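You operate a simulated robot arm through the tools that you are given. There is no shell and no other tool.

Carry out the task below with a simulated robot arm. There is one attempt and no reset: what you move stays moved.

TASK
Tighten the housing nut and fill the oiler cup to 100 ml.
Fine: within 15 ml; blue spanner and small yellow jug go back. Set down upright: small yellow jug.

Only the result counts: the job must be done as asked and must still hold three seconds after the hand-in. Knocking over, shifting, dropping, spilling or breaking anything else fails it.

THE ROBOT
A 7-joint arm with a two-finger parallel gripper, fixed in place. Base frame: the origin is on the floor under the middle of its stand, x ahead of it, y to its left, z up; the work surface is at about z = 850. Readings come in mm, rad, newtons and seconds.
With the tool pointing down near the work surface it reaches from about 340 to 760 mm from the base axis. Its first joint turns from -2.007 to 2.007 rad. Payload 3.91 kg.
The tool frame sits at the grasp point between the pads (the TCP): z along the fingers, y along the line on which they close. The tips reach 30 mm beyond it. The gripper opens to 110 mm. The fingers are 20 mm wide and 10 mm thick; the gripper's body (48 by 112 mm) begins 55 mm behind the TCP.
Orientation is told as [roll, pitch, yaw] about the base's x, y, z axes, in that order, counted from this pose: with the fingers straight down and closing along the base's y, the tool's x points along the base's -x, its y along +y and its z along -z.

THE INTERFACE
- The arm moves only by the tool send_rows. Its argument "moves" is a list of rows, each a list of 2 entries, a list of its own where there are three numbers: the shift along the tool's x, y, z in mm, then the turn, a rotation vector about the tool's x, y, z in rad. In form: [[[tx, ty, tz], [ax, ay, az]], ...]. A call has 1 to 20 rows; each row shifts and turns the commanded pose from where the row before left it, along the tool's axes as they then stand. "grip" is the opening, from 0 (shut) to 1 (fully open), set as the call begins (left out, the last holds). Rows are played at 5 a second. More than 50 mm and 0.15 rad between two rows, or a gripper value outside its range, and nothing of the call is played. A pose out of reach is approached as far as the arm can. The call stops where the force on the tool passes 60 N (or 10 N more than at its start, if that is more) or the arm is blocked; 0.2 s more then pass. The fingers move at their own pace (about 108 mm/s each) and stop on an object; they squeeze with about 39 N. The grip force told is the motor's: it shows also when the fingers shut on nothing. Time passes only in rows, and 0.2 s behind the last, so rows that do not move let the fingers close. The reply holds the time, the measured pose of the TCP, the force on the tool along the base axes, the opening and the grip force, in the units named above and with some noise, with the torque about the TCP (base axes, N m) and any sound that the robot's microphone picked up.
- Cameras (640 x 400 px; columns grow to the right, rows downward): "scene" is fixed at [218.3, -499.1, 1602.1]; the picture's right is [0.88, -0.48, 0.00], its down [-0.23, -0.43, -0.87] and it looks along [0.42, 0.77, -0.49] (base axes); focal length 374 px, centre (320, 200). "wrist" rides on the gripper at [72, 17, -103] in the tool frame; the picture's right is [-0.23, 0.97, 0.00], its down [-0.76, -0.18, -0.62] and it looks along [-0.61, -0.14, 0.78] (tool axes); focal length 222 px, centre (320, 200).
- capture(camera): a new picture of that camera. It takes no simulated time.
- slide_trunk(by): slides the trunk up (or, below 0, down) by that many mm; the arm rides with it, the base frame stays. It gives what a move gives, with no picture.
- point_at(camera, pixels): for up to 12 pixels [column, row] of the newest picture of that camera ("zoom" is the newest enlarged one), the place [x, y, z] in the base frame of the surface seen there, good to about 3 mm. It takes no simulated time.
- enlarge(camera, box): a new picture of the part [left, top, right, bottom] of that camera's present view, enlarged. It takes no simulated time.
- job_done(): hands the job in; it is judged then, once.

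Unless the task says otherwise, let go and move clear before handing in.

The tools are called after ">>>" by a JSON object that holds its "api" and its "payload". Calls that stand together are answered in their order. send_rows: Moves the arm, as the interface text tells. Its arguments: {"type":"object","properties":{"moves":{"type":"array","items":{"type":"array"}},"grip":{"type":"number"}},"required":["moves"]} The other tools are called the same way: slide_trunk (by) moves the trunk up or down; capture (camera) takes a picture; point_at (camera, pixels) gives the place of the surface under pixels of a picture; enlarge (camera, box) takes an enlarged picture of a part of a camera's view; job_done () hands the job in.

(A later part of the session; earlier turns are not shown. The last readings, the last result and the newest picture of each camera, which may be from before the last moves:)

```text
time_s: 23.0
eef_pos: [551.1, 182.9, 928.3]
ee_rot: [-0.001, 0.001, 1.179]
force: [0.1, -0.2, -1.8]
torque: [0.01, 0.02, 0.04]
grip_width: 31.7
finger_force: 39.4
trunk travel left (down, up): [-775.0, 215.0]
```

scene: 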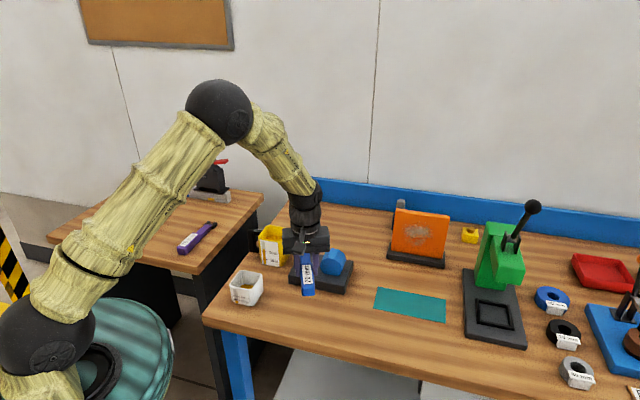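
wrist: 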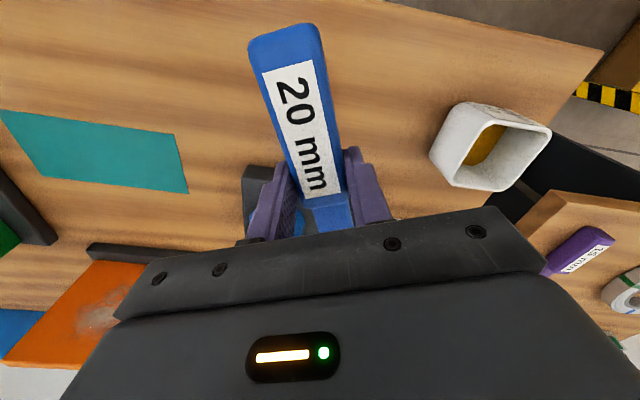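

Side load is gone and the jaws are sliding freely around the nut, with D≈115. I'll move 1.5 mm further in and check the view.

>>> {"api": "send_rows", "payload": {"moves": [[[-1.5, 0, 0], [0, 0, 0]], [[0, 0, 0], [0, 0, 0]], [[0, 0, 0], [0, 0, 0]]]}}

>>> {"api": "capture", "payload": {"camera": "scene"}}

>>> {"api": "enlarge", "payload": {"camera": "scene", "box": [270, 215, 360, 295]}}

```text
time_s: 23.8
eef_pos: [550.4, 185.4, 929.4]
ee_rot: [0.002, 0.001, 1.175]
force: [1.4, -0.1, -2.2]
torque: [-0.03, 0.01, -0.01]
grip_width: 31.6
finger_force: 39.2
trunk travel left (down, up): [-775.0, 215.0]
```

```text
taken
```

scene: 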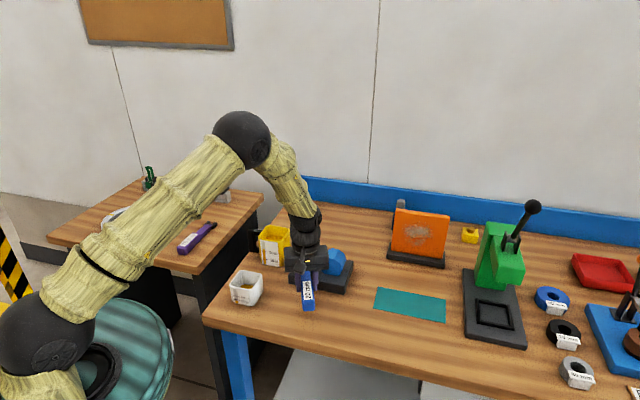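

```text
5.00 times, centred on (315, 255) of scene
```

zoom: 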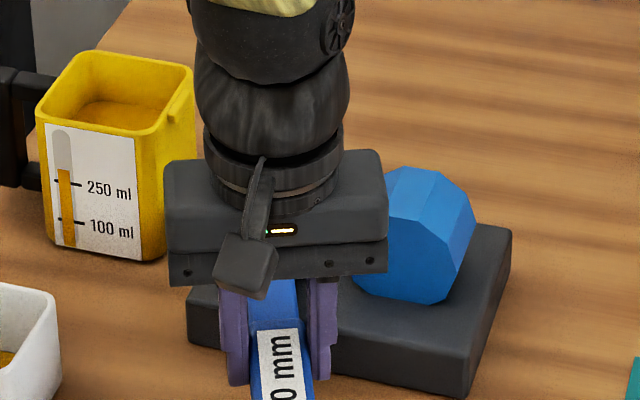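

D is about 113 and no loads show, so the jaws are seated around the nut. I'll start the clockwise turn about the nut axis with a small arc of 0.24 rad and read the torque.

>>> {"api": "send_rows", "payload": {"moves": [[[-0.36, 9.03, 0], [0, 0, 0.08]], [[-0.36, 9.03, 0], [0, 0, 0.08]], [[-0.36, 9.03, 0], [0, 0, 0.08]], [[0, 0, 0], [0, 0, 0]]]}}

```text
time_s: 24.8
eef_pos: [527.0, 197.6, 927.1]
ee_rot: [0.001, 0.0, 0.937]
force: [-0.6, -0.4, -1.2]
torque: [0.01, -0.02, 0.04]
grip_width: 31.7
finger_force: 39.7
trunk travel left (down, up): [-775.0, 215.0]
```

The pose follows the arc as planned and the torque is still small. I'll continue to about 27° and check again.

>>> {"api": "send_rows", "payload": {"moves": [[[-0.36, 9.03, 0], [0, 0, 0.08]], [[-0.36, 9.03, 0], [0, 0, 0.08]], [[-0.36, 9.03, 0], [0, 0, 0.08]], [[0, 0, 0], [0, 0, 0]]]}}

>>> {"api": "enlarge", "payload": {"camera": "scene", "box": [250, 215, 350, 305]}}

```text
time_s: 25.8
eef_pos: [508.1, 217.9, 928.3]
ee_rot: [0.0, 0.002, 0.696]
force: [-1.8, 1.4, -4.1]
torque: [-0.04, 0.06, 0.25]
grip_width: 31.8
finger_force: 39.1
trunk travel left (down, up): [-775.0, 215.0]
```

```text
4.44 times, centred on (300, 260) of scene
```

zoom: 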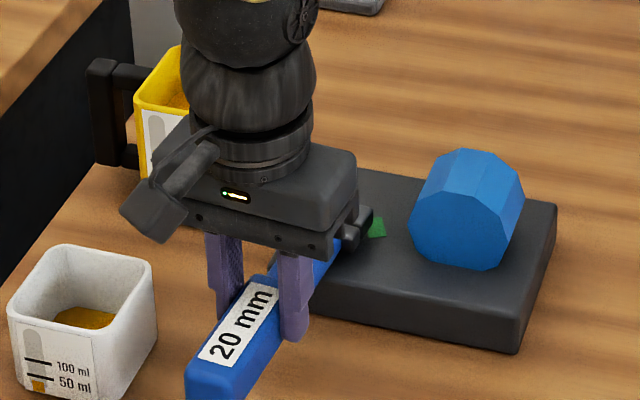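

The torque has risen to +0.25 N·m, so the nut is resisting, and the jaws now show at zoom (355,222). I'll enlarge there.

>>> {"api": "enlarge", "payload": {"camera": "scene", "box": [300, 240, 350, 280]}}

>>> {"api": "capture", "payload": {"camera": "wrist"}}

```text
10.00 times, centred on (325, 260) of scene
```

zoom: 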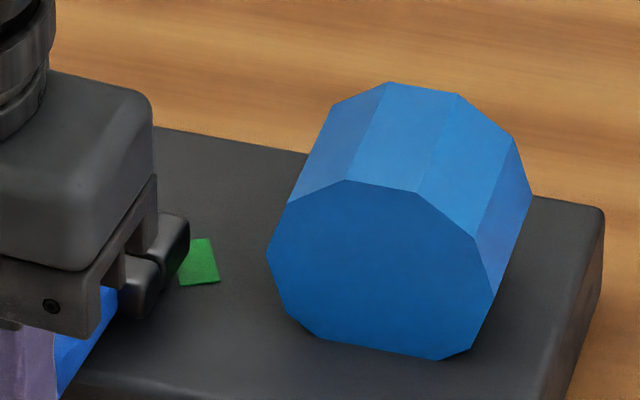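

```text
taken
```

wrist: 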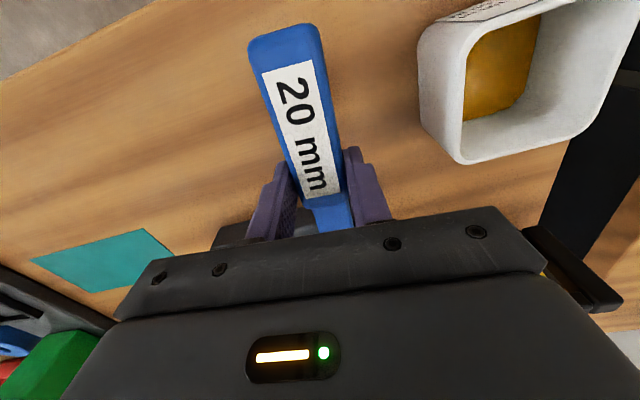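

The jaw tips are at (170,250) beside the green mark and the tail still has clear room to the cup. I'll turn further to about 41° total and watch the torque.

>>> {"api": "send_rows", "payload": {"moves": [[[-0.36, 9.03, 0], [0, 0, 0.08]], [[-0.36, 9.03, 0], [0, 0, 0.08]], [[0, 0, 0], [0, 0, 0]]]}}

>>> {"api": "send_rows", "payload": {"moves": [[[-0.36, 9.03, 0], [0, 0, 0.08]], [[0, 0, 0], [0, 0, 0]]]}}

>>> {"api": "capture", "payload": {"camera": "wrist"}}

>>> {"api": "enlarge", "payload": {"camera": "scene", "box": [220, 215, 350, 315]}}

```text
time_s: 26.6
eef_pos: [497.4, 232.4, 928.0]
ee_rot: [-0.002, 0.001, 0.536]
force: [-1.8, -1.5, -5.4]
torque: [-0.3, 0.4, -0.12]
grip_width: 31.8
finger_force: 38.9
trunk travel left (down, up): [-775.0, 215.0]
```

```text
time_s: 27.2
eef_pos: [493.1, 240.5, 929.5]
ee_rot: [0.002, 0.002, 0.456]
force: [-3.8, -3.6, -7.8]
torque: [-0.32, 0.62, -0.26]
grip_width: 31.7
finger_force: 38.8
trunk travel left (down, up): [-775.0, 215.0]
```

```text
taken
```

wrist: 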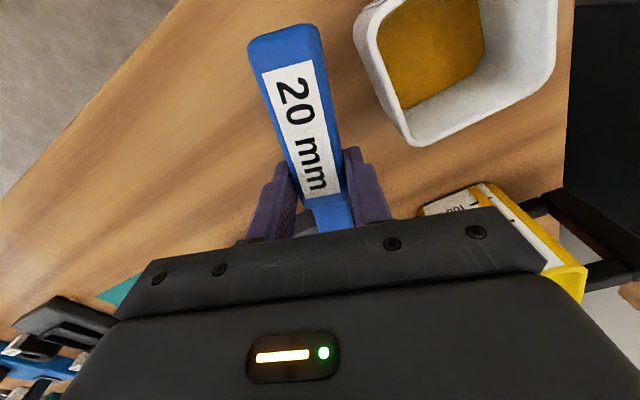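

```text
4.00 times, centred on (285, 265) of scene
```

zoom: 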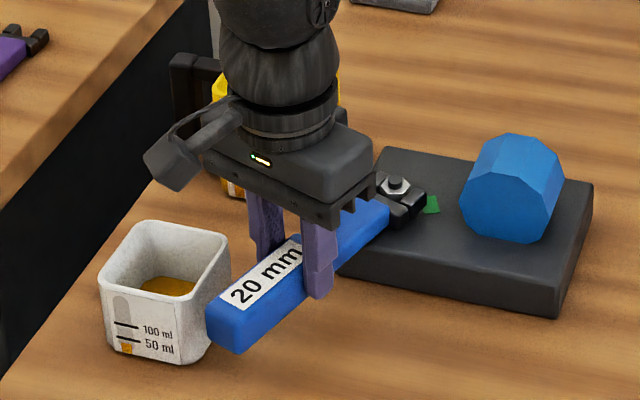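

There is a small downward pull at the head (about −6 N), as if the nut is drawing down as it turns. The nut now shows between the jaws at (398,185), so I'll enlarge it to find the pointer.

>>> {"api": "enlarge", "payload": {"camera": "scene", "box": [300, 245, 340, 275]}}

```text
13.33 times, centred on (320, 260) of scene
```

zoom: 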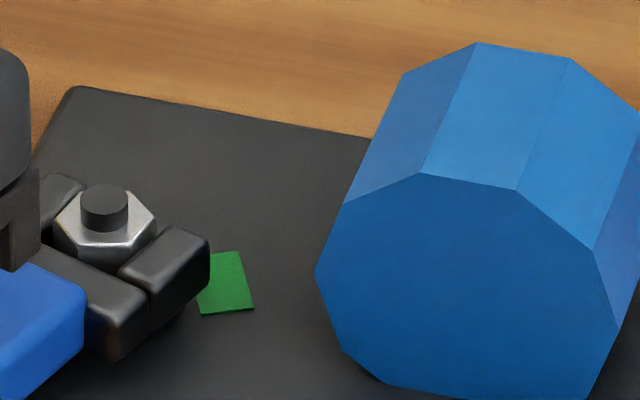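

The nut is clearly seated in the jaws and the pointer is hidden behind them. I'll sample the hex corners and flange to estimate its present angle.

>>> {"api": "point_at", "payload": {"camera": "zoom", "pixels": [[57, 222], [79, 242], [129, 245], [155, 217], [142, 197], [104, 192], [104, 225], [75, 198], [130, 270], [205, 240], [125, 265], [45, 185]]}}

>>> {"api": "point_at", "payload": {"camera": "zoom", "pixels": [[57, 222], [79, 242], [129, 245], [155, 217], [142, 197], [200, 300], [240, 255], [252, 308], [215, 255], [104, 192], [90, 300], [100, 270]]}}

```text
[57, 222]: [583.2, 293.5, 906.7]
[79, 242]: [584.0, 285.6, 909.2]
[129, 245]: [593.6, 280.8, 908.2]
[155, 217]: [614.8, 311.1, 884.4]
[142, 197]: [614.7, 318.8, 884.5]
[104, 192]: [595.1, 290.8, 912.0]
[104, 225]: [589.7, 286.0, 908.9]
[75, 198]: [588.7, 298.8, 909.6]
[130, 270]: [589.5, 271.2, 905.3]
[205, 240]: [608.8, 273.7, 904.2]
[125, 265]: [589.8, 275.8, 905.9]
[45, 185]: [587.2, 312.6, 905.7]
```

```text
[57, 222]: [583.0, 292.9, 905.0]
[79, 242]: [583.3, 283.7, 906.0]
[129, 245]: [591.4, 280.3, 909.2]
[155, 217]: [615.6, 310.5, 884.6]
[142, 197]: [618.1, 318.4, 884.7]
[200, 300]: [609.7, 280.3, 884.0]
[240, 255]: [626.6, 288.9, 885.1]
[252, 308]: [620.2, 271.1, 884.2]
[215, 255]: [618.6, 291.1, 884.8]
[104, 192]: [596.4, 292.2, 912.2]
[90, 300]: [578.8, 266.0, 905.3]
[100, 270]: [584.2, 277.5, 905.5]
```

By the hex corners the nut has turned about 40°, so about 15° remains and needs a second bite. I'll relax the load slightly, lift the jaws straight off and swing aside to look at the pointer.

>>> {"api": "send_rows", "payload": {"moves": [[[-0.05, -3.4, 0], [0, 0, -0.03]], [[0, 0, 0], [0, 0, 0]], [[0, 0, -5], [0, 0, 0]], [[0, 0, -10], [0, 0, 0]], [[0, 0, -15], [0, 0, 0]], [[0, 0, -25], [0, 0, 0]], [[0, 0, -25], [0, 0, 0]], [[0, 0, 0], [0, 0, 0]]]}}

>>> {"api": "capture", "payload": {"camera": "scene"}}

>>> {"api": "enlarge", "payload": {"camera": "scene", "box": [290, 240, 350, 285]}}

```text
time_s: 29.0
eef_pos: [497.3, 237.3, 1007.7]
ee_rot: [0.0, 0.0, 0.488]
force: [-0.3, -0.9, -2.8]
torque: [-0.01, 0.02, -0.02]
grip_width: 31.9
finger_force: 38.4
trunk travel left (down, up): [-775.0, 215.0]
```

```text
taken
```

scene: 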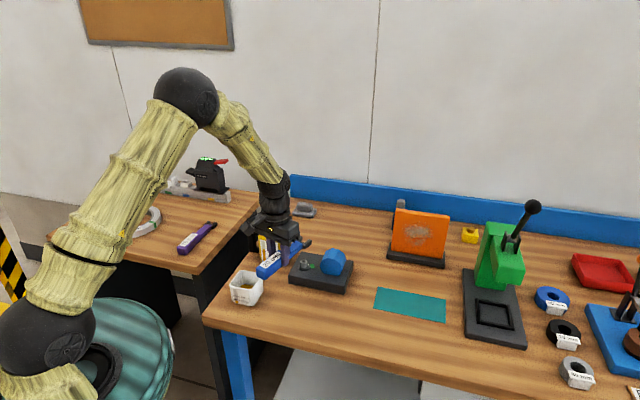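

```text
8.89 times, centred on (320, 262) of scene
```

zoom: 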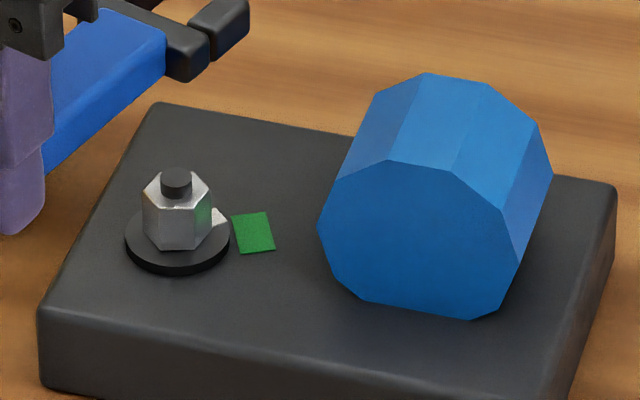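

The pointer now shows at (220,217), close to the green mark at (253,232). I'll enlarge and measure the remaining angle.

>>> {"api": "enlarge", "payload": {"camera": "scene", "box": [297, 254, 325, 274]}}

```text
16.00 times, centred on (311, 264) of scene
```

zoom: 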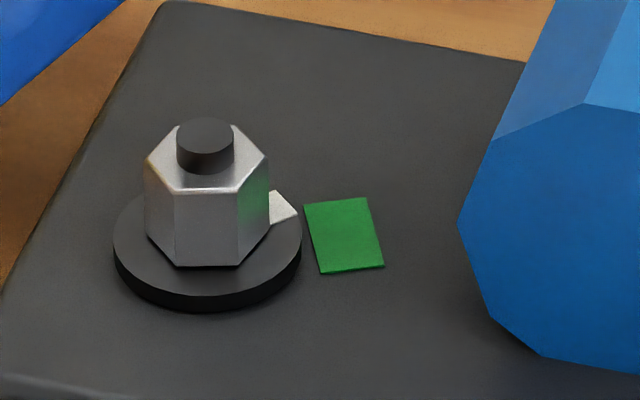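

From the hex corners (mod 60 ≈ 33°) the nut has turned 34° so far. The pointer is at about +3° and the mark at about −16.5°, so about 20° remains plus about 7° of jaw play. I'll reposition for a second bite with the handle tail at −86.7°.

>>> {"api": "send_rows", "payload": {"moves": [[[-13, -31.4, 0], [0, 0, 0]], [[-13, -31.4, 0], [0, 0, 0]], [[-13, -31.4, 0], [0, 0, 0]], [[-12.9, -31.3, 0], [0, 0, 0]], [[0, 0, 0], [0, 0, -0.1425]], [[0, 0, 0], [0, 0, -0.1425]], [[0, 0, 0], [0, 0, -0.1425]], [[0, 0, 0], [0, 0, -0.1425]], [[0, 0, 0], [0, 0, -0.1425]], [[0, 0, 0], [0, 0, -0.1425]], [[0, 0, 0], [0, 0, -0.1425]], [[0, 0, 0], [0, 0, -0.1425]], [[0, 0, 0], [0, 0, 0]], [[0, 0, 0], [0, 0, 0]]]}}

>>> {"api": "enlarge", "payload": {"camera": "scene", "box": [260, 200, 380, 300]}}

>>> {"api": "capture", "payload": {"camera": "wrist"}}

```text
time_s: 32.0
eef_pos: [599.5, 150.8, 1008.7]
ee_rot: [0.0, 0.0, 1.628]
force: [0.2, -0.6, -1.4]
torque: [-0.01, -0.02, 0.03]
grip_width: 31.8
finger_force: 39.0
trunk travel left (down, up): [-775.0, 215.0]
```

```text
4.00 times, centred on (320, 250) of scene
```

zoom: 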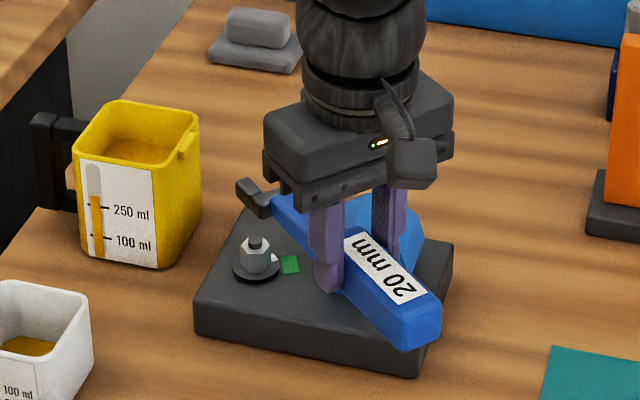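

```text
taken
```

wrist: 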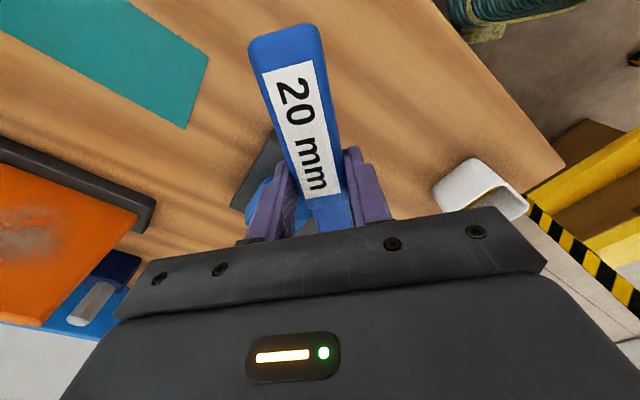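

From this angle the scene camera can see the nut at zoom (255,255) and the jaws at (258,195). I'll lower to nut height with the jaws held off to the side, then compare.

>>> {"api": "send_rows", "payload": {"moves": [[[0, 0, 20], [0, 0, 0]], [[0, 0, 20], [0, 0, 0]], [[0, 0, 20], [0, 0, 0]], [[0, 0, 14], [0, 0, 0]], [[0, 0, 6], [0, 0, 0]], [[0, 0, 0], [0, 0, 0]], [[0, 0, 0], [0, 0, 0]]]}}

>>> {"api": "enlarge", "payload": {"camera": "scene", "box": [290, 245, 350, 285]}}

```text
time_s: 33.6
eef_pos: [599.8, 152.3, 926.5]
ee_rot: [0.0, -0.001, 1.627]
force: [-1.2, -1.1, -1.8]
torque: [-0.01, -0.01, -0.02]
grip_width: 31.7
finger_force: 38.8
trunk travel left (down, up): [-775.0, 215.0]
```

```text
10.00 times, centred on (320, 265) of scene
```

zoom: 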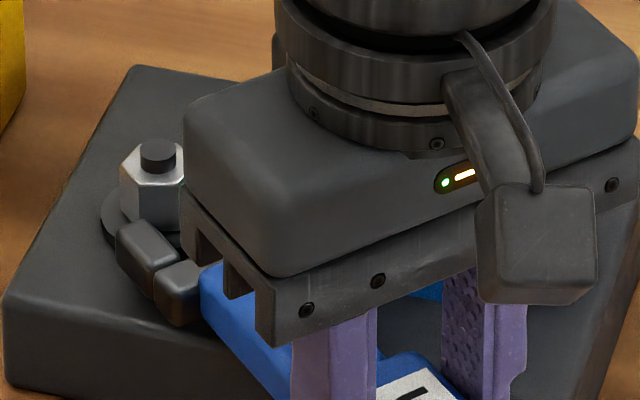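

The readings put the jaws about 2 mm off the nut's axis laterally (TCP x=599.7 against a wanted 601.9). I'll check against picture points on the near jaw and the nut before sliding.

>>> {"api": "point_at", "payload": {"camera": "zoom", "pixels": [[122, 224], [148, 220], [176, 238], [140, 240], [160, 248], [150, 262], [130, 250], [121, 172], [138, 186], [178, 186], [158, 145], [155, 165]]}}

>>> {"api": "point_at", "payload": {"camera": "zoom", "pixels": [[122, 224], [148, 220], [176, 238], [135, 222], [165, 232], [185, 262], [200, 270], [121, 172], [138, 186], [178, 186], [158, 145], [240, 300]]}}

```text
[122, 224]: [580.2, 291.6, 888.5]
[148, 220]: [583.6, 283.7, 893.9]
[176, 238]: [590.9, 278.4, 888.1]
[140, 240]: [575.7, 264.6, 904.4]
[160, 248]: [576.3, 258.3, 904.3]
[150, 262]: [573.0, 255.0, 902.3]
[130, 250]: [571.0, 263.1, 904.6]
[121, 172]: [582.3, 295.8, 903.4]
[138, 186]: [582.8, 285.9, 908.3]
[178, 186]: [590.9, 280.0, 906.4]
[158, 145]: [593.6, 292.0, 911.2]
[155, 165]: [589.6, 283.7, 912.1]
```

```text
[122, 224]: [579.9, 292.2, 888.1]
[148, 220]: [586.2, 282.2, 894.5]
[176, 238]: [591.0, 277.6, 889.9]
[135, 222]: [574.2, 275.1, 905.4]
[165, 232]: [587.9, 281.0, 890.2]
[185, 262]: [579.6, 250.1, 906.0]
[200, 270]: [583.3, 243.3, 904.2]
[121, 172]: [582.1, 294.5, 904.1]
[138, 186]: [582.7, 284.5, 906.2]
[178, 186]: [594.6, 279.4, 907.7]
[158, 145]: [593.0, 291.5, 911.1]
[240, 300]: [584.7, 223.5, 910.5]
```

Both sources say the jaws must move a bit towards +x. I'll shift 2.3 mm laterally and re-check the jaw edge in the picture.

>>> {"api": "send_rows", "payload": {"moves": [[[0, -2.3, 0], [0, 0, 0]], [[0, 0, 0], [0, 0, 0]], [[0, 0, 0], [0, 0, 0]]]}}

>>> {"api": "enlarge", "payload": {"camera": "scene", "box": [296, 250, 320, 280]}}

```text
time_s: 34.4
eef_pos: [602.1, 151.7, 926.4]
ee_rot: [-0.001, 0.001, 1.628]
force: [0.7, 0.8, -2.1]
torque: [-0.02, 0.0, 0.02]
grip_width: 31.5
finger_force: 39.1
trunk travel left (down, up): [-775.0, 215.0]
```

```text
13.33 times, centred on (308, 265) of scene
```

zoom: 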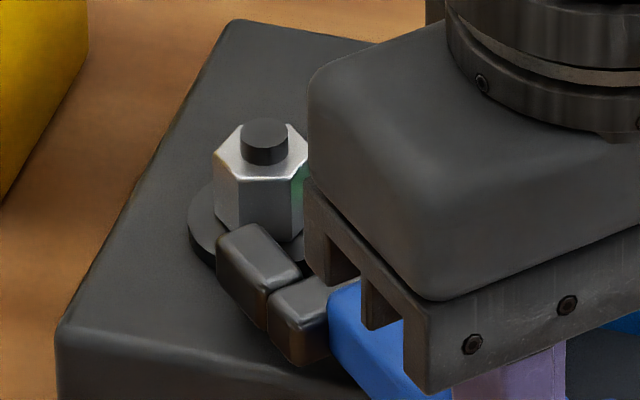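

The jaw's inner face is now about 11.3 mm from the nut axis, so the 22 mm gap is centred. I'll slide onto the nut in small steps while watching the force.

>>> {"api": "send_rows", "payload": {"moves": [[[-3, 0, 0], [0, 0, 0]], [[-3, 0, 0], [0, 0, 0]], [[-3, 0, 0], [0, 0, 0]], [[-3, 0, 0], [0, 0, 0]], [[0, 0, 0], [0, 0, 0]]]}}

>>> {"api": "send_rows", "payload": {"moves": [[[-3, 0, 0], [0, 0, 0]], [[-3, 0, 0], [0, 0, 0]], [[0, 0, 0], [0, 0, 0]]]}}

```text
time_s: 35.6
eef_pos: [600.2, 162.0, 927.4]
ee_rot: [0.001, 0.001, 1.627]
force: [0.1, -0.5, -2.8]
torque: [-0.02, -0.02, 0.0]
grip_width: 31.8
finger_force: 39.4
trunk travel left (down, up): [-775.0, 215.0]
```

```text
time_s: 36.4
eef_pos: [600.7, 168.7, 928.2]
ee_rot: [-0.001, 0.0, 1.627]
force: [-0.1, 0.1, -1.9]
torque: [-0.02, -0.02, -0.01]
grip_width: 31.8
finger_force: 39.1
trunk travel left (down, up): [-775.0, 215.0]
```

No contact forces so far, at D≈121. I'll go the last 8 mm.

>>> {"api": "send_rows", "payload": {"moves": [[[-2.5, 0, 0], [0, 0, 0]], [[-2.5, 0, 0], [0, 0, 0]], [[-2, 0, 0], [0, 0, 0]], [[0, 0, 0], [0, 0, 0]]]}}

>>> {"api": "enlarge", "payload": {"camera": "scene", "box": [290, 245, 325, 275]}}

```text
time_s: 37.4
eef_pos: [599.9, 175.2, 927.9]
ee_rot: [-0.001, 0.0, 1.626]
force: [-0.5, 0.1, -2.1]
torque: [-0.01, 0.03, -0.02]
grip_width: 31.6
finger_force: 39.2
trunk travel left (down, up): [-775.0, 215.0]
```

```text
13.33 times, centred on (308, 260) of scene
```

zoom: 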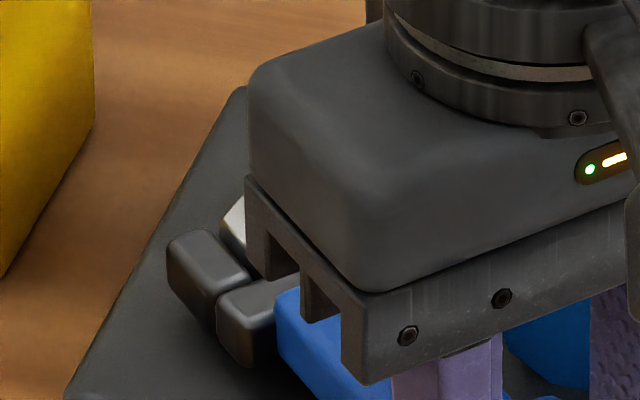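

The jaws straddle the nut at D≈114 with no load. I'll go 1 mm deeper, then start the second clockwise arc.

>>> {"api": "send_rows", "payload": {"moves": [[[-1, 0, 0], [0, 0, 0]], [[-0.36, 9.05, 0], [0, 0, 0.08]], [[-0.36, 9.05, 0], [0, 0, 0.08]], [[-0.36, 9.05, 0], [0, 0, 0.08]], [[0, 0, 0], [0, 0, 0]]]}}

>>> {"api": "send_rows", "payload": {"moves": [[[-0.36, 9.05, 0], [0, 0, 0.08]], [[0, 0, 0], [0, 0, 0]]]}}

```text
time_s: 38.6
eef_pos: [574.3, 179.3, 927.1]
ee_rot: [0.001, 0.001, 1.385]
force: [1.1, -4.4, -0.9]
torque: [0.05, -0.06, -0.16]
grip_width: 31.7
finger_force: 39.0
trunk travel left (down, up): [-775.0, 215.0]
```

```text
time_s: 39.2
eef_pos: [564.1, 180.8, 926.3]
ee_rot: [-0.001, -0.003, 1.304]
force: [2.6, -1.0, 0.8]
torque: [0.38, -0.19, -0.28]
grip_width: 31.8
finger_force: 39.1
trunk travel left (down, up): [-775.0, 215.0]
```

Loads remain small at 18° of spanner travel. I'll continue to about 25°, then lift off to check the pointer rather than overshoot.

>>> {"api": "send_rows", "payload": {"moves": [[[-0.25, 7.9, 0], [0, 0, 0.07]], [[0, 0, 0], [0, 0, 0]]]}}

>>> {"api": "send_rows", "payload": {"moves": [[[-0.2, 6.8, 0], [0, 0, 0.06]], [[0, 0, 0], [0, 0, 0]]]}}

>>> {"api": "enlarge", "payload": {"camera": "scene", "box": [285, 240, 345, 285]}}

```text
time_s: 39.8
eef_pos: [557.0, 182.4, 927.8]
ee_rot: [0.001, 0.002, 1.234]
force: [5.2, -1.4, -1.5]
torque: [0.11, -0.24, -0.66]
grip_width: 31.7
finger_force: 39.1
trunk travel left (down, up): [-775.0, 215.0]
```

```text
time_s: 40.4
eef_pos: [549.5, 185.0, 925.4]
ee_rot: [0.001, 0.002, 1.176]
force: [4.1, -2.2, -5.8]
torque: [-0.44, 0.01, -0.52]
grip_width: 31.7
finger_force: 38.9
trunk travel left (down, up): [-775.0, 215.0]
```

```text
8.89 times, centred on (315, 262) of scene
```

zoom: 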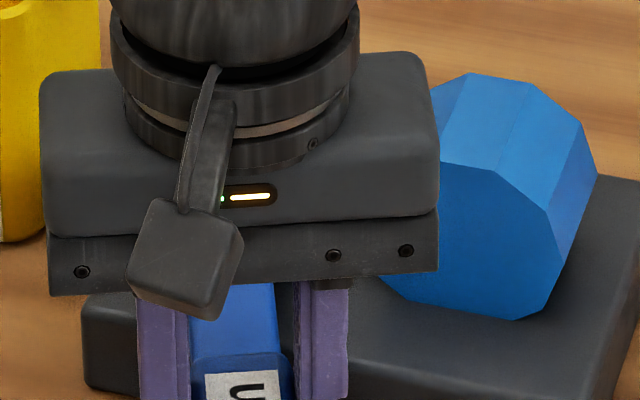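

The spanner has turned 25.8° on this bite. I'll relax, lift straight off, and move aside towards +x to see the pointer.

>>> {"api": "send_rows", "payload": {"moves": [[[-0.05, -3.4, 0], [0, 0, -0.03]], [[0, 0, 0], [0, 0, 0]], [[0, 0, -5], [0, 0, 0]], [[0, 0, -10], [0, 0, 0]], [[0, 0, -15], [0, 0, 0]], [[0, 0, -25], [0, 0, 0]], [[0, 0, -25], [0, 0, 0]], [[0, 0, 0], [0, 0, 0]], [[-1.8, -39, 0], [0, 0, 0]], [[-1.8, -39, 0], [0, 0, 0]], [[-1.8, -39, 0], [0, 0, 0]], [[0, 0, 0], [0, 0, 0]]]}}

>>> {"api": "capture", "payload": {"camera": "scene"}}

>>> {"api": "enlarge", "payload": {"camera": "scene", "box": [297, 254, 325, 274]}}

```text
time_s: 43.0
eef_pos: [665.1, 149.7, 1009.9]
ee_rot: [0.0, -0.001, 1.208]
force: [0.0, -0.6, -2.1]
torque: [0.0, 0.03, 0.01]
grip_width: 31.8
finger_force: 38.6
trunk travel left (down, up): [-775.0, 215.0]
```

```text
taken
```

scene: 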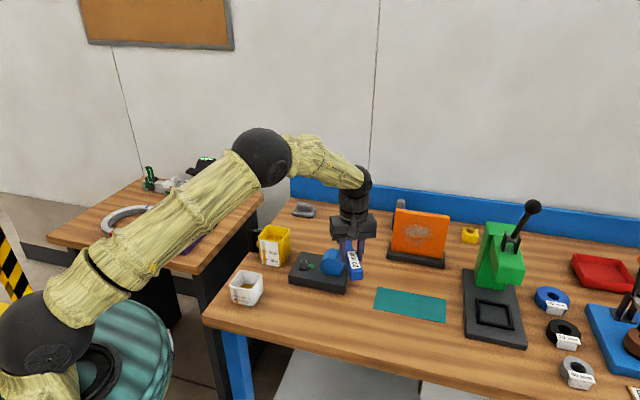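

```text
16.00 times, centred on (311, 264) of scene
```

zoom: 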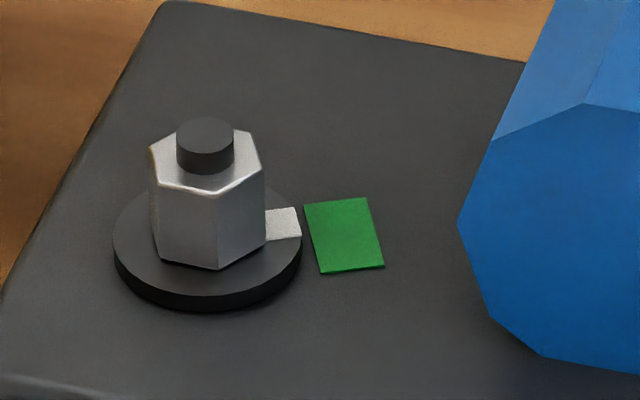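

The pointer quad (266–301, 207–241) now lines up with the green mark's left edge at (313,238), aligned within a few degrees. I'll cross-check with the wrist camera from above.

>>> {"api": "capture", "payload": {"camera": "wrist"}}

>>> {"api": "enlarge", "payload": {"camera": "wrist", "box": [425, 160, 485, 210]}}

```text
taken
```

wrist: 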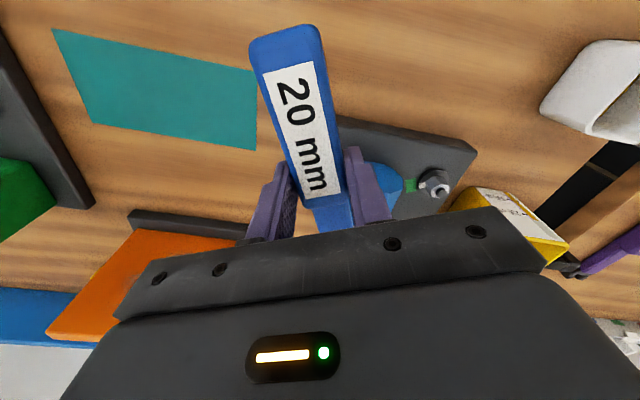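

```text
8.00 times, centred on (455, 185) of wrist
```

zoom: 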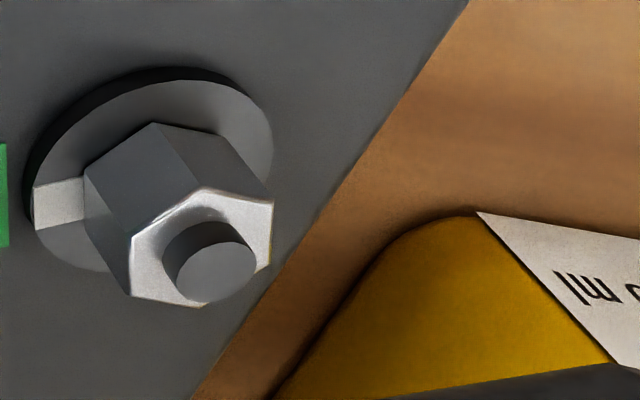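

The pointer at (58,203) faces the green mark at the left edge of this zoom. I'll shift the zoom to see both fully.

>>> {"api": "enlarge", "payload": {"camera": "wrist", "box": [395, 165, 455, 205]}}

>>> {"api": "point_at", "payload": {"camera": "zoom", "pixels": [[100, 200], [60, 200], [130, 220], [300, 220], [270, 205], [350, 270], [290, 190], [290, 235], [110, 170], [110, 240], [400, 230], [280, 215]]}}

```text
10.00 times, centred on (425, 185) of wrist
```

zoom: 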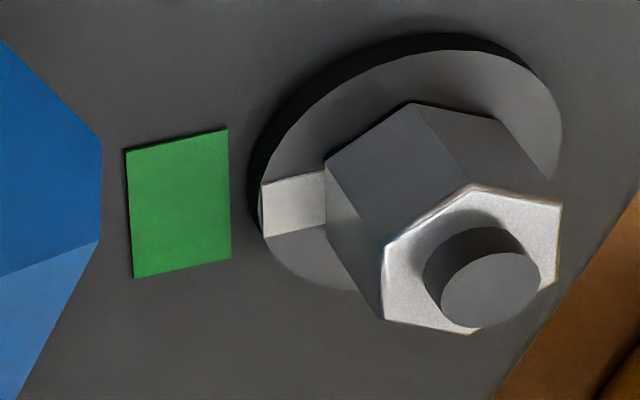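

```text
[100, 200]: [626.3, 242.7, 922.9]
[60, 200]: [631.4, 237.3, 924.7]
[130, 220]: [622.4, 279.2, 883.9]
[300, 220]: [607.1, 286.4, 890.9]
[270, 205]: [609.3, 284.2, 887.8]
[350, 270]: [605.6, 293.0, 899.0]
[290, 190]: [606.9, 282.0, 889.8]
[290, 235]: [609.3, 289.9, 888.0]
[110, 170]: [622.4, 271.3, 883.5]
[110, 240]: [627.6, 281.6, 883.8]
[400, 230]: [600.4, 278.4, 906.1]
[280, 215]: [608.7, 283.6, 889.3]
```

Both cameras agree the pointer lies within about 2° of the mark centre, so the nut is done. I'll carry the spanner back over its original spot at (733.8, −50.5) and turn it back to yaw 2.349.

>>> {"api": "send_rows", "payload": {"moves": [[[27.1, -22.55, 0], [0, 0, 0]], [[27.1, -22.55, 0], [0, 0, 0]], [[27.1, -22.55, 0], [0, 0, 0]], [[27.1, -22.55, 0], [0, 0, 0]], [[27.1, -22.55, 0], [0, 0, 0]], [[27.2, -22.55, 0], [0, 0, 0]], [[0, 0, 0], [0, 0, -0.1426]], [[0, 0, 0], [0, 0, -0.1426]], [[0, 0, 0], [0, 0, -0.1426]], [[0, 0, 0], [0, 0, -0.1426]], [[0, 0, 0], [0, 0, -0.1426]], [[0, 0, 0], [0, 0, -0.1426]], [[0, 0, 0], [0, 0, -0.1426]], [[0, 0, 0], [0, 0, -0.1426]], [[0, 0, 0], [0, 0, 0]], [[0, 0, 0], [0, 0, 0]]]}}

>>> {"api": "enlarge", "payload": {"camera": "scene", "box": [340, 230, 500, 370]}}

```text
time_s: 46.4
eef_pos: [734.4, -53.2, 1007.8]
ee_rot: [0.0, -0.001, 2.349]
force: [0.0, -0.5, -2.4]
torque: [-0.02, -0.03, -0.04]
grip_width: 31.6
finger_force: 38.9
trunk travel left (down, up): [-775.0, 215.0]
```

```text
2.86 times, centred on (420, 300) of scene
```

zoom: 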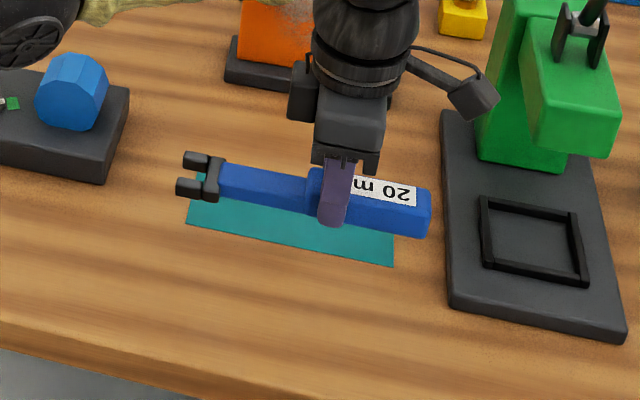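

The spanner is level over its old spot; the reading is (734.4, −53.2). I'll lower most of the way with a small correction, then check before touching down.

>>> {"api": "send_rows", "payload": {"moves": [[[-1, -0.8, 25], [0, 0, 0]], [[0, 0, 25], [0, 0, 0]], [[0, 0, 25], [0, 0, 0]], [[0, 0, 20], [0, 0, 0]], [[0, 0, 15], [0, 0, 0]], [[0, 0, 0], [0, 0, 0]], [[0, 0, 0], [0, 0, 0]]]}}

>>> {"api": "send_rows", "payload": {"moves": [[[0, 0, 0], [0, 0, 0]]]}}

>>> {"api": "enlarge", "payload": {"camera": "scene", "box": [350, 270, 510, 370]}}

```text
time_s: 48.0
eef_pos: [734.2, -50.1, 898.4]
ee_rot: [0.001, 0.0, 2.348]
force: [-0.9, 0.0, -2.1]
torque: [0.0, -0.01, -0.04]
grip_width: 31.8
finger_force: 38.9
trunk travel left (down, up): [-775.0, 215.0]
```

```text
time_s: 48.4
eef_pos: [735.1, -51.5, 898.5]
ee_rot: [0.0, 0.0, 2.35]
force: [0.5, 0.2, -1.9]
torque: [0.0, 0.01, -0.01]
grip_width: 31.8
finger_force: 38.9
trunk travel left (down, up): [-775.0, 215.0]
```

```text
4.00 times, centred on (430, 320) of scene
```

zoom: 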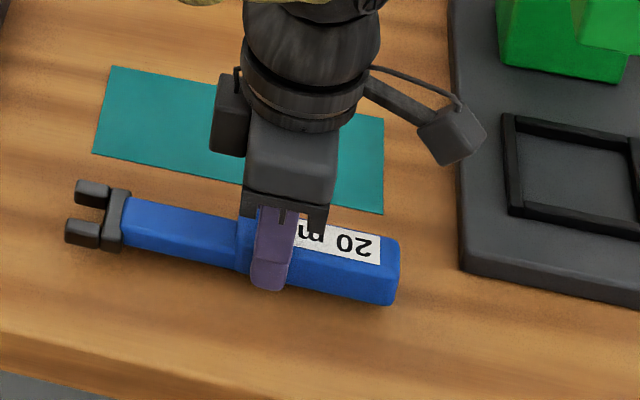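

Position and orientation match the original. I have 13 mm left to the table, so I'll lower gently and watch for touchdown.

>>> {"api": "send_rows", "payload": {"moves": [[[0, 0, 5], [0, 0, 0]], [[0, 0, 4], [0, 0, 0]], [[0, 0, 2], [0, 0, 0]], [[0, 0, 1], [0, 0, 0]], [[0, 0, 0], [0, 0, 0]]]}}

>>> {"api": "send_rows", "payload": {"moves": [[[0, 0, 0.7], [0, 0, 0]], [[0, 0, 0], [0, 0, 0]]]}}

```text
time_s: 49.6
eef_pos: [733.9, -51.8, 885.1]
ee_rot: [0.0, -0.001, 2.348]
force: [0.0, 0.6, -1.6]
torque: [0.07, 0.02, -0.02]
grip_width: 31.9
finger_force: 38.6
trunk travel left (down, up): [-775.0, 215.0]
```

```text
time_s: 50.2
eef_pos: [733.5, -50.7, 885.7]
ee_rot: [0.0, 0.0, 2.348]
force: [1.2, -0.8, 1.1]
torque: [0.26, 0.25, -0.08]
grip_width: 31.6
finger_force: 38.8
trunk travel left (down, up): [-775.0, 215.0]
```

The force has gone from −1.9 to +1.1 N, so the head is touching the table. I'll lower 0.5 mm more and open the gripper gently to about 60 mm.

>>> {"api": "send_rows", "payload": {"moves": [[[0, 0, 0.6], [0, 0, 0]], [[0, 0, 0], [0, 0, 0]]]}}

>>> {"api": "send_rows", "payload": {"moves": [[[0, 0, 0], [0, 0, 0]], [[0, 0, 0], [0, 0, 0]], [[0, 0, 0], [0, 0, 0]]], "grip": 0.55}}

>>> {"api": "enlarge", "payload": {"camera": "scene", "box": [350, 270, 510, 370]}}

```text
time_s: 50.8
eef_pos: [733.2, -50.8, 887.3]
ee_rot: [-0.001, 0.001, 2.347]
force: [1.7, -0.6, 7.6]
torque: [0.75, 0.9, -0.16]
grip_width: 32.0
finger_force: 39.5
trunk travel left (down, up): [-775.0, 215.0]
```

```text
time_s: 51.6
eef_pos: [733.3, -51.7, 883.6]
ee_rot: [-0.001, 0.0, 2.348]
force: [-0.3, 0.1, 0.0]
torque: [0.04, 0.0, 0.01]
grip_width: 60.5
finger_force: 0.0
trunk travel left (down, up): [-775.0, 215.0]
```

```text
4.00 times, centred on (430, 320) of scene
```

zoom: 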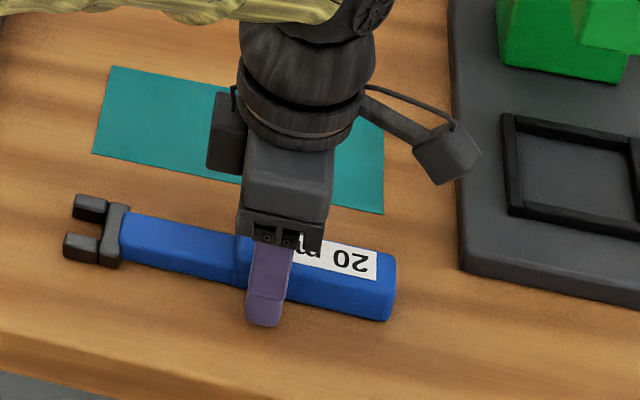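

The spanner is resting within a millimetre or two of where it began. I'll lift clear and travel to a viewpoint above the jug, keeping this yaw since it suits the jug's handle.

>>> {"api": "send_rows", "payload": {"moves": [[[0, 0, -10], [0, 0, 0]], [[0, 0, -36], [0, 0, 0]], [[0, 0, -40], [0, 0, 0]], [[0, 0, -40], [0, 0, 0]], [[-36.2, -12.2, -3.6], [0, 0, 0]], [[-36.2, -12.2, -3.6], [0, 0, 0]], [[-36.2, -12.2, -3.6], [0, 0, 0]], [[-36.2, -12.2, -3.6], [0, 0, 0]], [[-36.2, -12.2, -3.6], [0, 0, 0]], [[-36.2, -12.2, -3.6], [0, 0, 0]], [[-36.2, -12.2, -3.6], [0, 0, 0]], [[-36.2, -12.2, -3.6], [0, 0, 0]], [[-36.2, -12.2, -3.6], [0, 0, 0]], [[-36.2, -12.2, -3.6], [0, 0, 0]], [[-36.2, -12.2, -3.6], [0, 0, 0]], [[-36.2, -12.2, -3.6], [0, 0, 0]], [[-36.2, -12.2, -3.6], [0, 0, 0]], [[-36.2, -12.2, -3.6], [0, 0, 0]], [[0, 0, 0], [0, 0, 0]], [[0, 0, 0], [0, 0, 0]]]}}

>>> {"api": "capture", "payload": {"camera": "wrist"}}

>>> {"api": "capture", "payload": {"camera": "scene"}}

```text
time_s: 55.8
eef_pos: [500.7, 430.4, 1061.8]
ee_rot: [0.001, 0.0, 2.347]
force: [-0.6, 0.7, -0.7]
torque: [-0.03, -0.01, 0.01]
grip_width: 60.6
finger_force: 0.0
trunk travel left (down, up): [-775.0, 215.0]
```

```text
taken
```

wrist: 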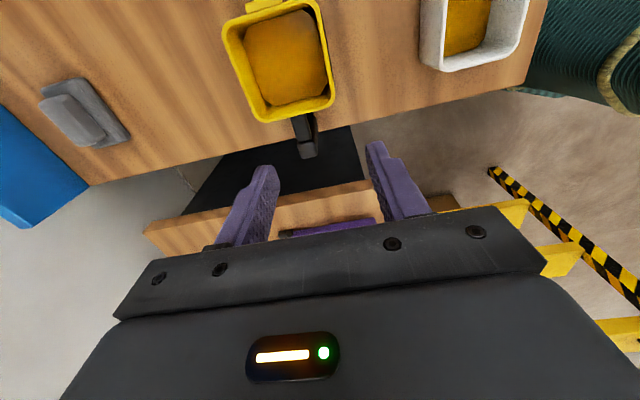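

```text
taken
```

scene: 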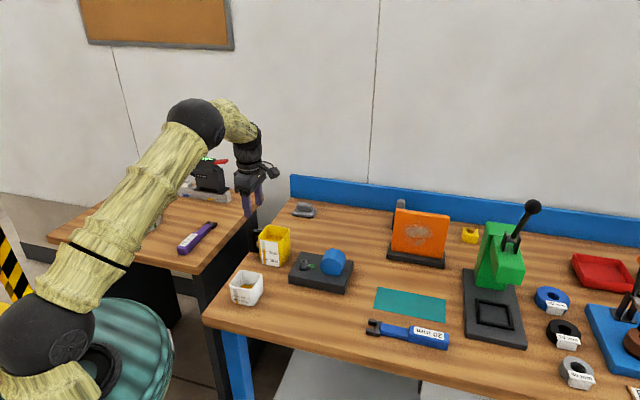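

The wrist camera sees the jug at (280,60), its handle at (305,140) hanging past the table edge, and the cup at (470,30). I'll zoom in and measure the handle, rim and liquid levels.

>>> {"api": "enlarge", "payload": {"camera": "wrist", "box": [210, 0, 350, 170]}}

>>> {"api": "point_at", "payload": {"camera": "zoom", "pixels": [[315, 265], [340, 262], [330, 300], [325, 350], [355, 345], [330, 370], [356, 365], [345, 330], [318, 290], [348, 290], [328, 360], [340, 315]]}}

```text
2.35 times, centred on (280, 85) of wrist
```

zoom: 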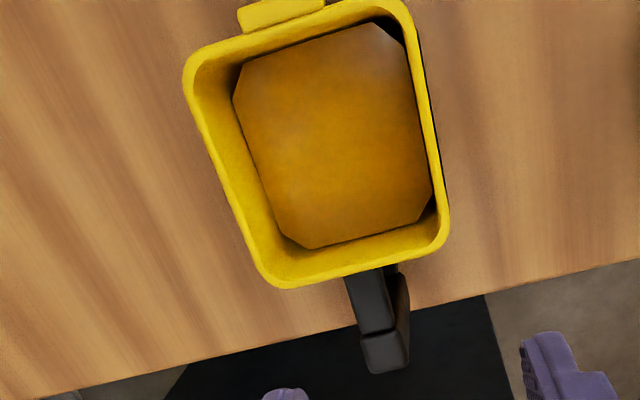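

```text
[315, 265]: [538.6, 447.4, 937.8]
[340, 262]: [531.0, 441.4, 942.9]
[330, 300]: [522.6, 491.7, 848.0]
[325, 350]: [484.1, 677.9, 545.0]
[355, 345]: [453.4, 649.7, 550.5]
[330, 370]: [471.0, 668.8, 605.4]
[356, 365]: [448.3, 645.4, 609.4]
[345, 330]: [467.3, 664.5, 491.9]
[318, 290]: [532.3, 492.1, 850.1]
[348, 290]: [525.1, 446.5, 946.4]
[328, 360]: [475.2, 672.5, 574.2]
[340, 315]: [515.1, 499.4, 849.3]
```

>>> {"api": "enlarge", "payload": {"camera": "wrist", "box": [270, 100, 340, 170]}}

>>> {"api": "enlarge", "payload": {"camera": "scene", "box": [240, 215, 300, 275]}}

```text
5.71 times, centred on (305, 135) of wrist
```

zoom: 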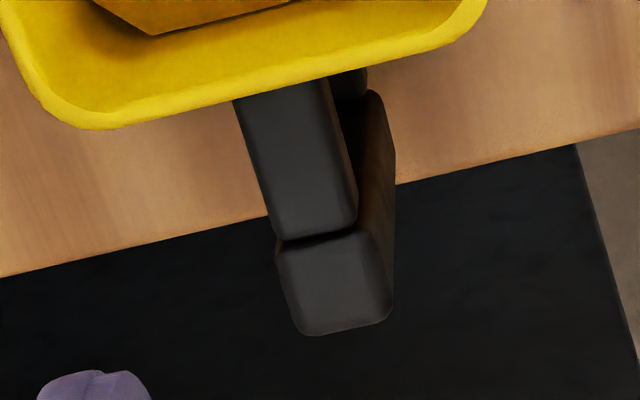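

```text
6.67 times, centred on (270, 245) of scene
```

zoom: 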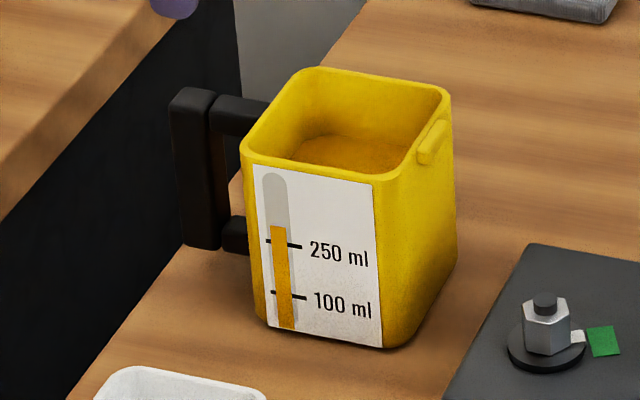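

>>> {"api": "point_at", "payload": {"camera": "zoom", "pixels": [[175, 95], [212, 97], [190, 110], [185, 150], [190, 200], [190, 240], [215, 240], [225, 105], [262, 105], [240, 120], [235, 230], [205, 170]]}}

>>> {"api": "point_at", "payload": {"camera": "zoom", "pixels": [[285, 244], [290, 296], [280, 228], [285, 328], [275, 180], [320, 145], [350, 150], [370, 160], [340, 170], [430, 140], [445, 95], [320, 70]]}}

>>> {"api": "enlarge", "payload": {"camera": "wrist", "box": [270, 100, 340, 170]}}

>>> {"api": "point_at", "payload": {"camera": "zoom", "pixels": [[250, 110], [310, 90], [270, 220], [350, 210], [310, 160], [285, 260], [365, 245], [300, 325], [385, 310], [335, 285], [340, 265], [380, 180]]}}

```text
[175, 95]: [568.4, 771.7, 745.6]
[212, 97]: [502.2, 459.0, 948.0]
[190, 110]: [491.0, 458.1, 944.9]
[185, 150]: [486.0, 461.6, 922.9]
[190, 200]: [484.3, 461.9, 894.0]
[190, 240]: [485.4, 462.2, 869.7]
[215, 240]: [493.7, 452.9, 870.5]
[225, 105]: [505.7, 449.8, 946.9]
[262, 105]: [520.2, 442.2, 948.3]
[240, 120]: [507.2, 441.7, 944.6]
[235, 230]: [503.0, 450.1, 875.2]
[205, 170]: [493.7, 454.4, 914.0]
```

```text
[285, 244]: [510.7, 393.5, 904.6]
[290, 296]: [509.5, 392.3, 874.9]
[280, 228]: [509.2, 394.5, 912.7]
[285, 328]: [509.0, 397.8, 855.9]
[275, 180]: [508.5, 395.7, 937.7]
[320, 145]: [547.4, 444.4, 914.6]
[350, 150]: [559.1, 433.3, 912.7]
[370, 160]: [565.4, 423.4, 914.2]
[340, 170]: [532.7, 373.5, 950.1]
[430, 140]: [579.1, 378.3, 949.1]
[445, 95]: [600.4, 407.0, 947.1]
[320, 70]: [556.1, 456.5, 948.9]
```

```text
5.71 times, centred on (305, 135) of wrist
```

zoom: 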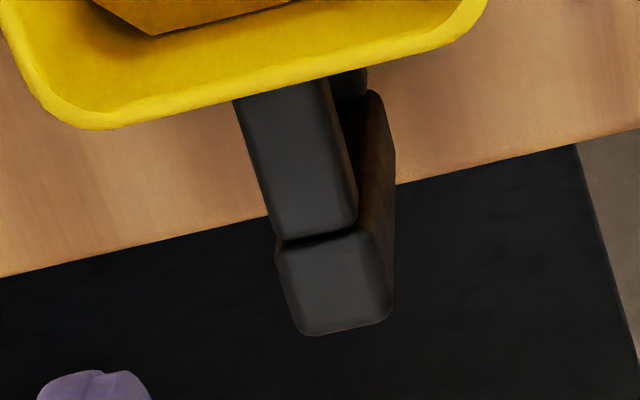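

```text
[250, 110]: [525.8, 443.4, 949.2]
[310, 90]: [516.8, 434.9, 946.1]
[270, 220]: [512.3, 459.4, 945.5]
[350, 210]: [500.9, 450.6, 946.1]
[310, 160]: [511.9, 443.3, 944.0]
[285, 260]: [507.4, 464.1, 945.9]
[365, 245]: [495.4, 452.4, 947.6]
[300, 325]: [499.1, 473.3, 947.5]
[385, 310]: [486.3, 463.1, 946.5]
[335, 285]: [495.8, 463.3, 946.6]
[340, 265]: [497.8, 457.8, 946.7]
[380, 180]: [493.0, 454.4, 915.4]
```

The handle bar is only about 17×13 mm and about 75 mm from the jug's centre of mass, so a body grip across its 76 mm width is steadier. The jug holds about 290 ml (level z≈913) and is centred near (549.3, 407.9). I'll move over its centre and open fully.

>>> {"api": "send_rows", "payload": {"moves": [[[25, -9.5, 0], [0, 0, 0]], [[25, -9.4, 0], [0, 0, 0]], [[0, 0, 0], [0, 0, 0]], [[0, 0, 0], [0, 0, 0]]], "grip": 1}}

>>> {"api": "capture", "payload": {"camera": "wrist"}}

>>> {"api": "enlarge", "payload": {"camera": "scene", "box": [220, 170, 340, 310]}}

```text
time_s: 56.8
eef_pos: [551.4, 407.9, 1062.0]
ee_rot: [0.0, -0.001, 2.348]
force: [0.3, -0.2, -0.1]
torque: [0.01, -0.01, 0.0]
grip_width: 110.1
finger_force: 0.0
trunk travel left (down, up): [-775.0, 215.0]
```

```text
taken
```

wrist: 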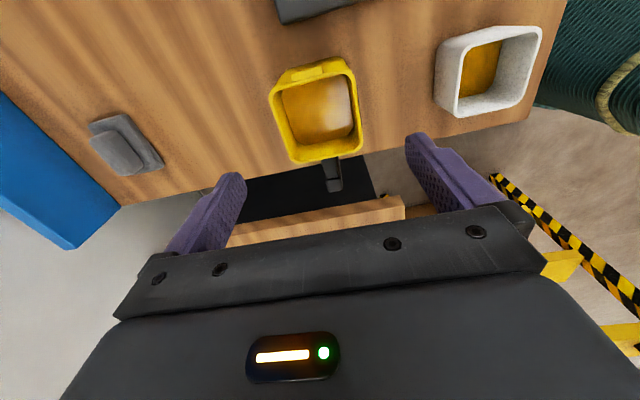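

```text
2.86 times, centred on (280, 240) of scene
```

zoom: 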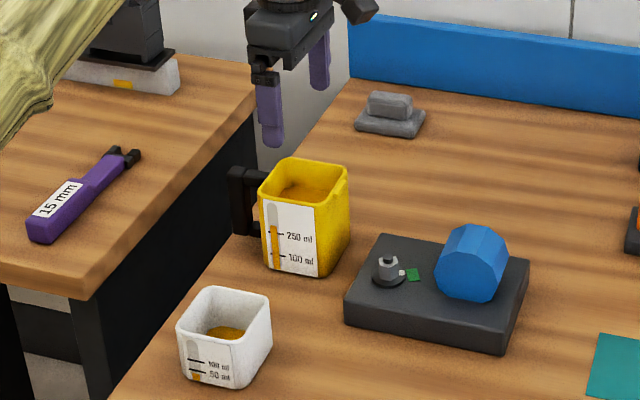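

Before I pick anything up, I'll rehearse the pour empty-handed above the cup, to confirm the arm can reach the tilted pose. I'm using yaw 35°, so the jug would pour back towards the robot with the wrist in a natural posture.

>>> {"api": "send_rows", "payload": {"moves": [[[-0.6, 32.7, 15.5], [0, 0, 0]], [[-0.6, 32.7, 15.5], [0, 0, 0]], [[-0.6, 32.7, 15.5], [0, 0, 0]], [[-0.6, 32.7, 15.5], [0, 0, 0]], [[0, 0, 0], [0, 0, 0.14475]], [[0, 0, 0], [0, 0, 0.14475]], [[0, 0, 0], [0, 0, 0.14475]], [[0, 0, 0], [0, 0, 0.14475]], [[0, 0, 0], [0, 0, 0.14475]], [[0, 0, 0], [0, 0, 0.14475]], [[0, 0, 0], [0, 0, 0.14475]], [[0, 0, 0], [0, 0, 0.14475]], [[0, 0, 0], [0, 0, 0.14475]], [[0, 0, 0], [0, 0, 0.14475]], [[0, 0, 0], [0, 0, 0.14475]], [[0, 0, 0], [0, 0, 0.14475]], [[0, 0, 0], [0, 0, 0]]]}}

>>> {"api": "send_rows", "payload": {"moves": [[[-2.58, 0, -4.33], [0, -0.1, 0]], [[-2.58, 0, -4.33], [0, -0.1, 0]], [[-2.58, 0, -4.33], [0, -0.1, 0]], [[-2.58, 0, -4.33], [0, -0.1, 0]], [[-2.58, 0, -4.33], [0, -0.1, 0]], [[-2.58, 0, -4.33], [0, -0.1, 0]], [[-2.58, 0, -4.33], [0, -0.1, 0]], [[-2.58, 0, -4.33], [0, -0.1, 0]], [[-2.58, 0, -4.33], [0, -0.1, 0]], [[-2.58, 0, -4.33], [0, -0.1, 0]], [[0, 0, 0], [0, 0, 0]]]}}

>>> {"api": "capture", "payload": {"camera": "scene"}}

>>> {"api": "capture", "payload": {"camera": "wrist"}}

```text
time_s: 60.4
eef_pos: [453.7, 317.3, 999.0]
ee_rot: [-0.001, 0.001, 0.612]
force: [0.5, 0.1, -0.3]
torque: [0.0, 0.02, 0.0]
grip_width: 109.9
finger_force: 0.0
trunk travel left (down, up): [-775.0, 215.0]
```

```text
time_s: 62.8
eef_pos: [457.4, 319.2, 1046.8]
ee_rot: [-0.002, -1.0, 0.613]
force: [0.3, 0.0, 0.3]
torque: [0.02, 0.0, 0.02]
grip_width: 110.0
finger_force: 0.0
trunk travel left (down, up): [-775.0, 215.0]
```

```text
taken
```

scene: 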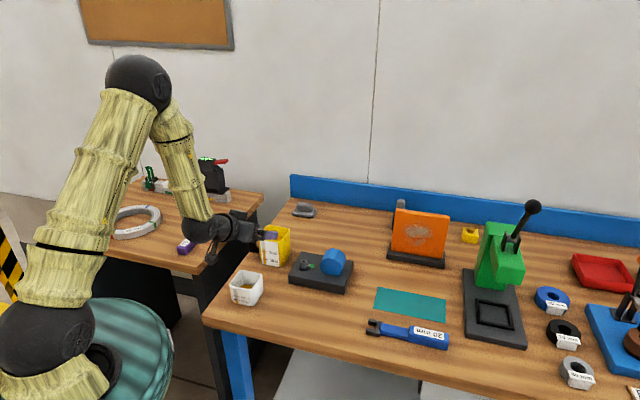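

```text
taken
```

wrist: 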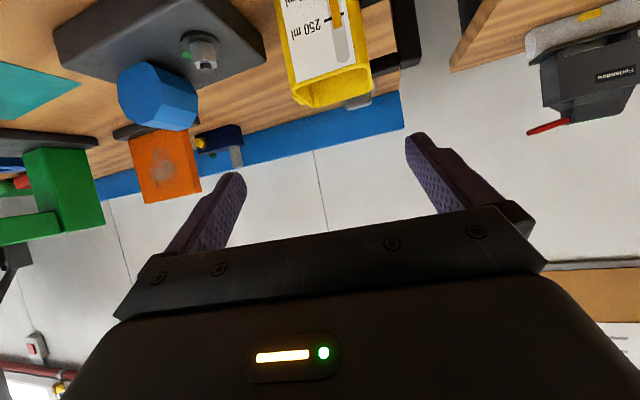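

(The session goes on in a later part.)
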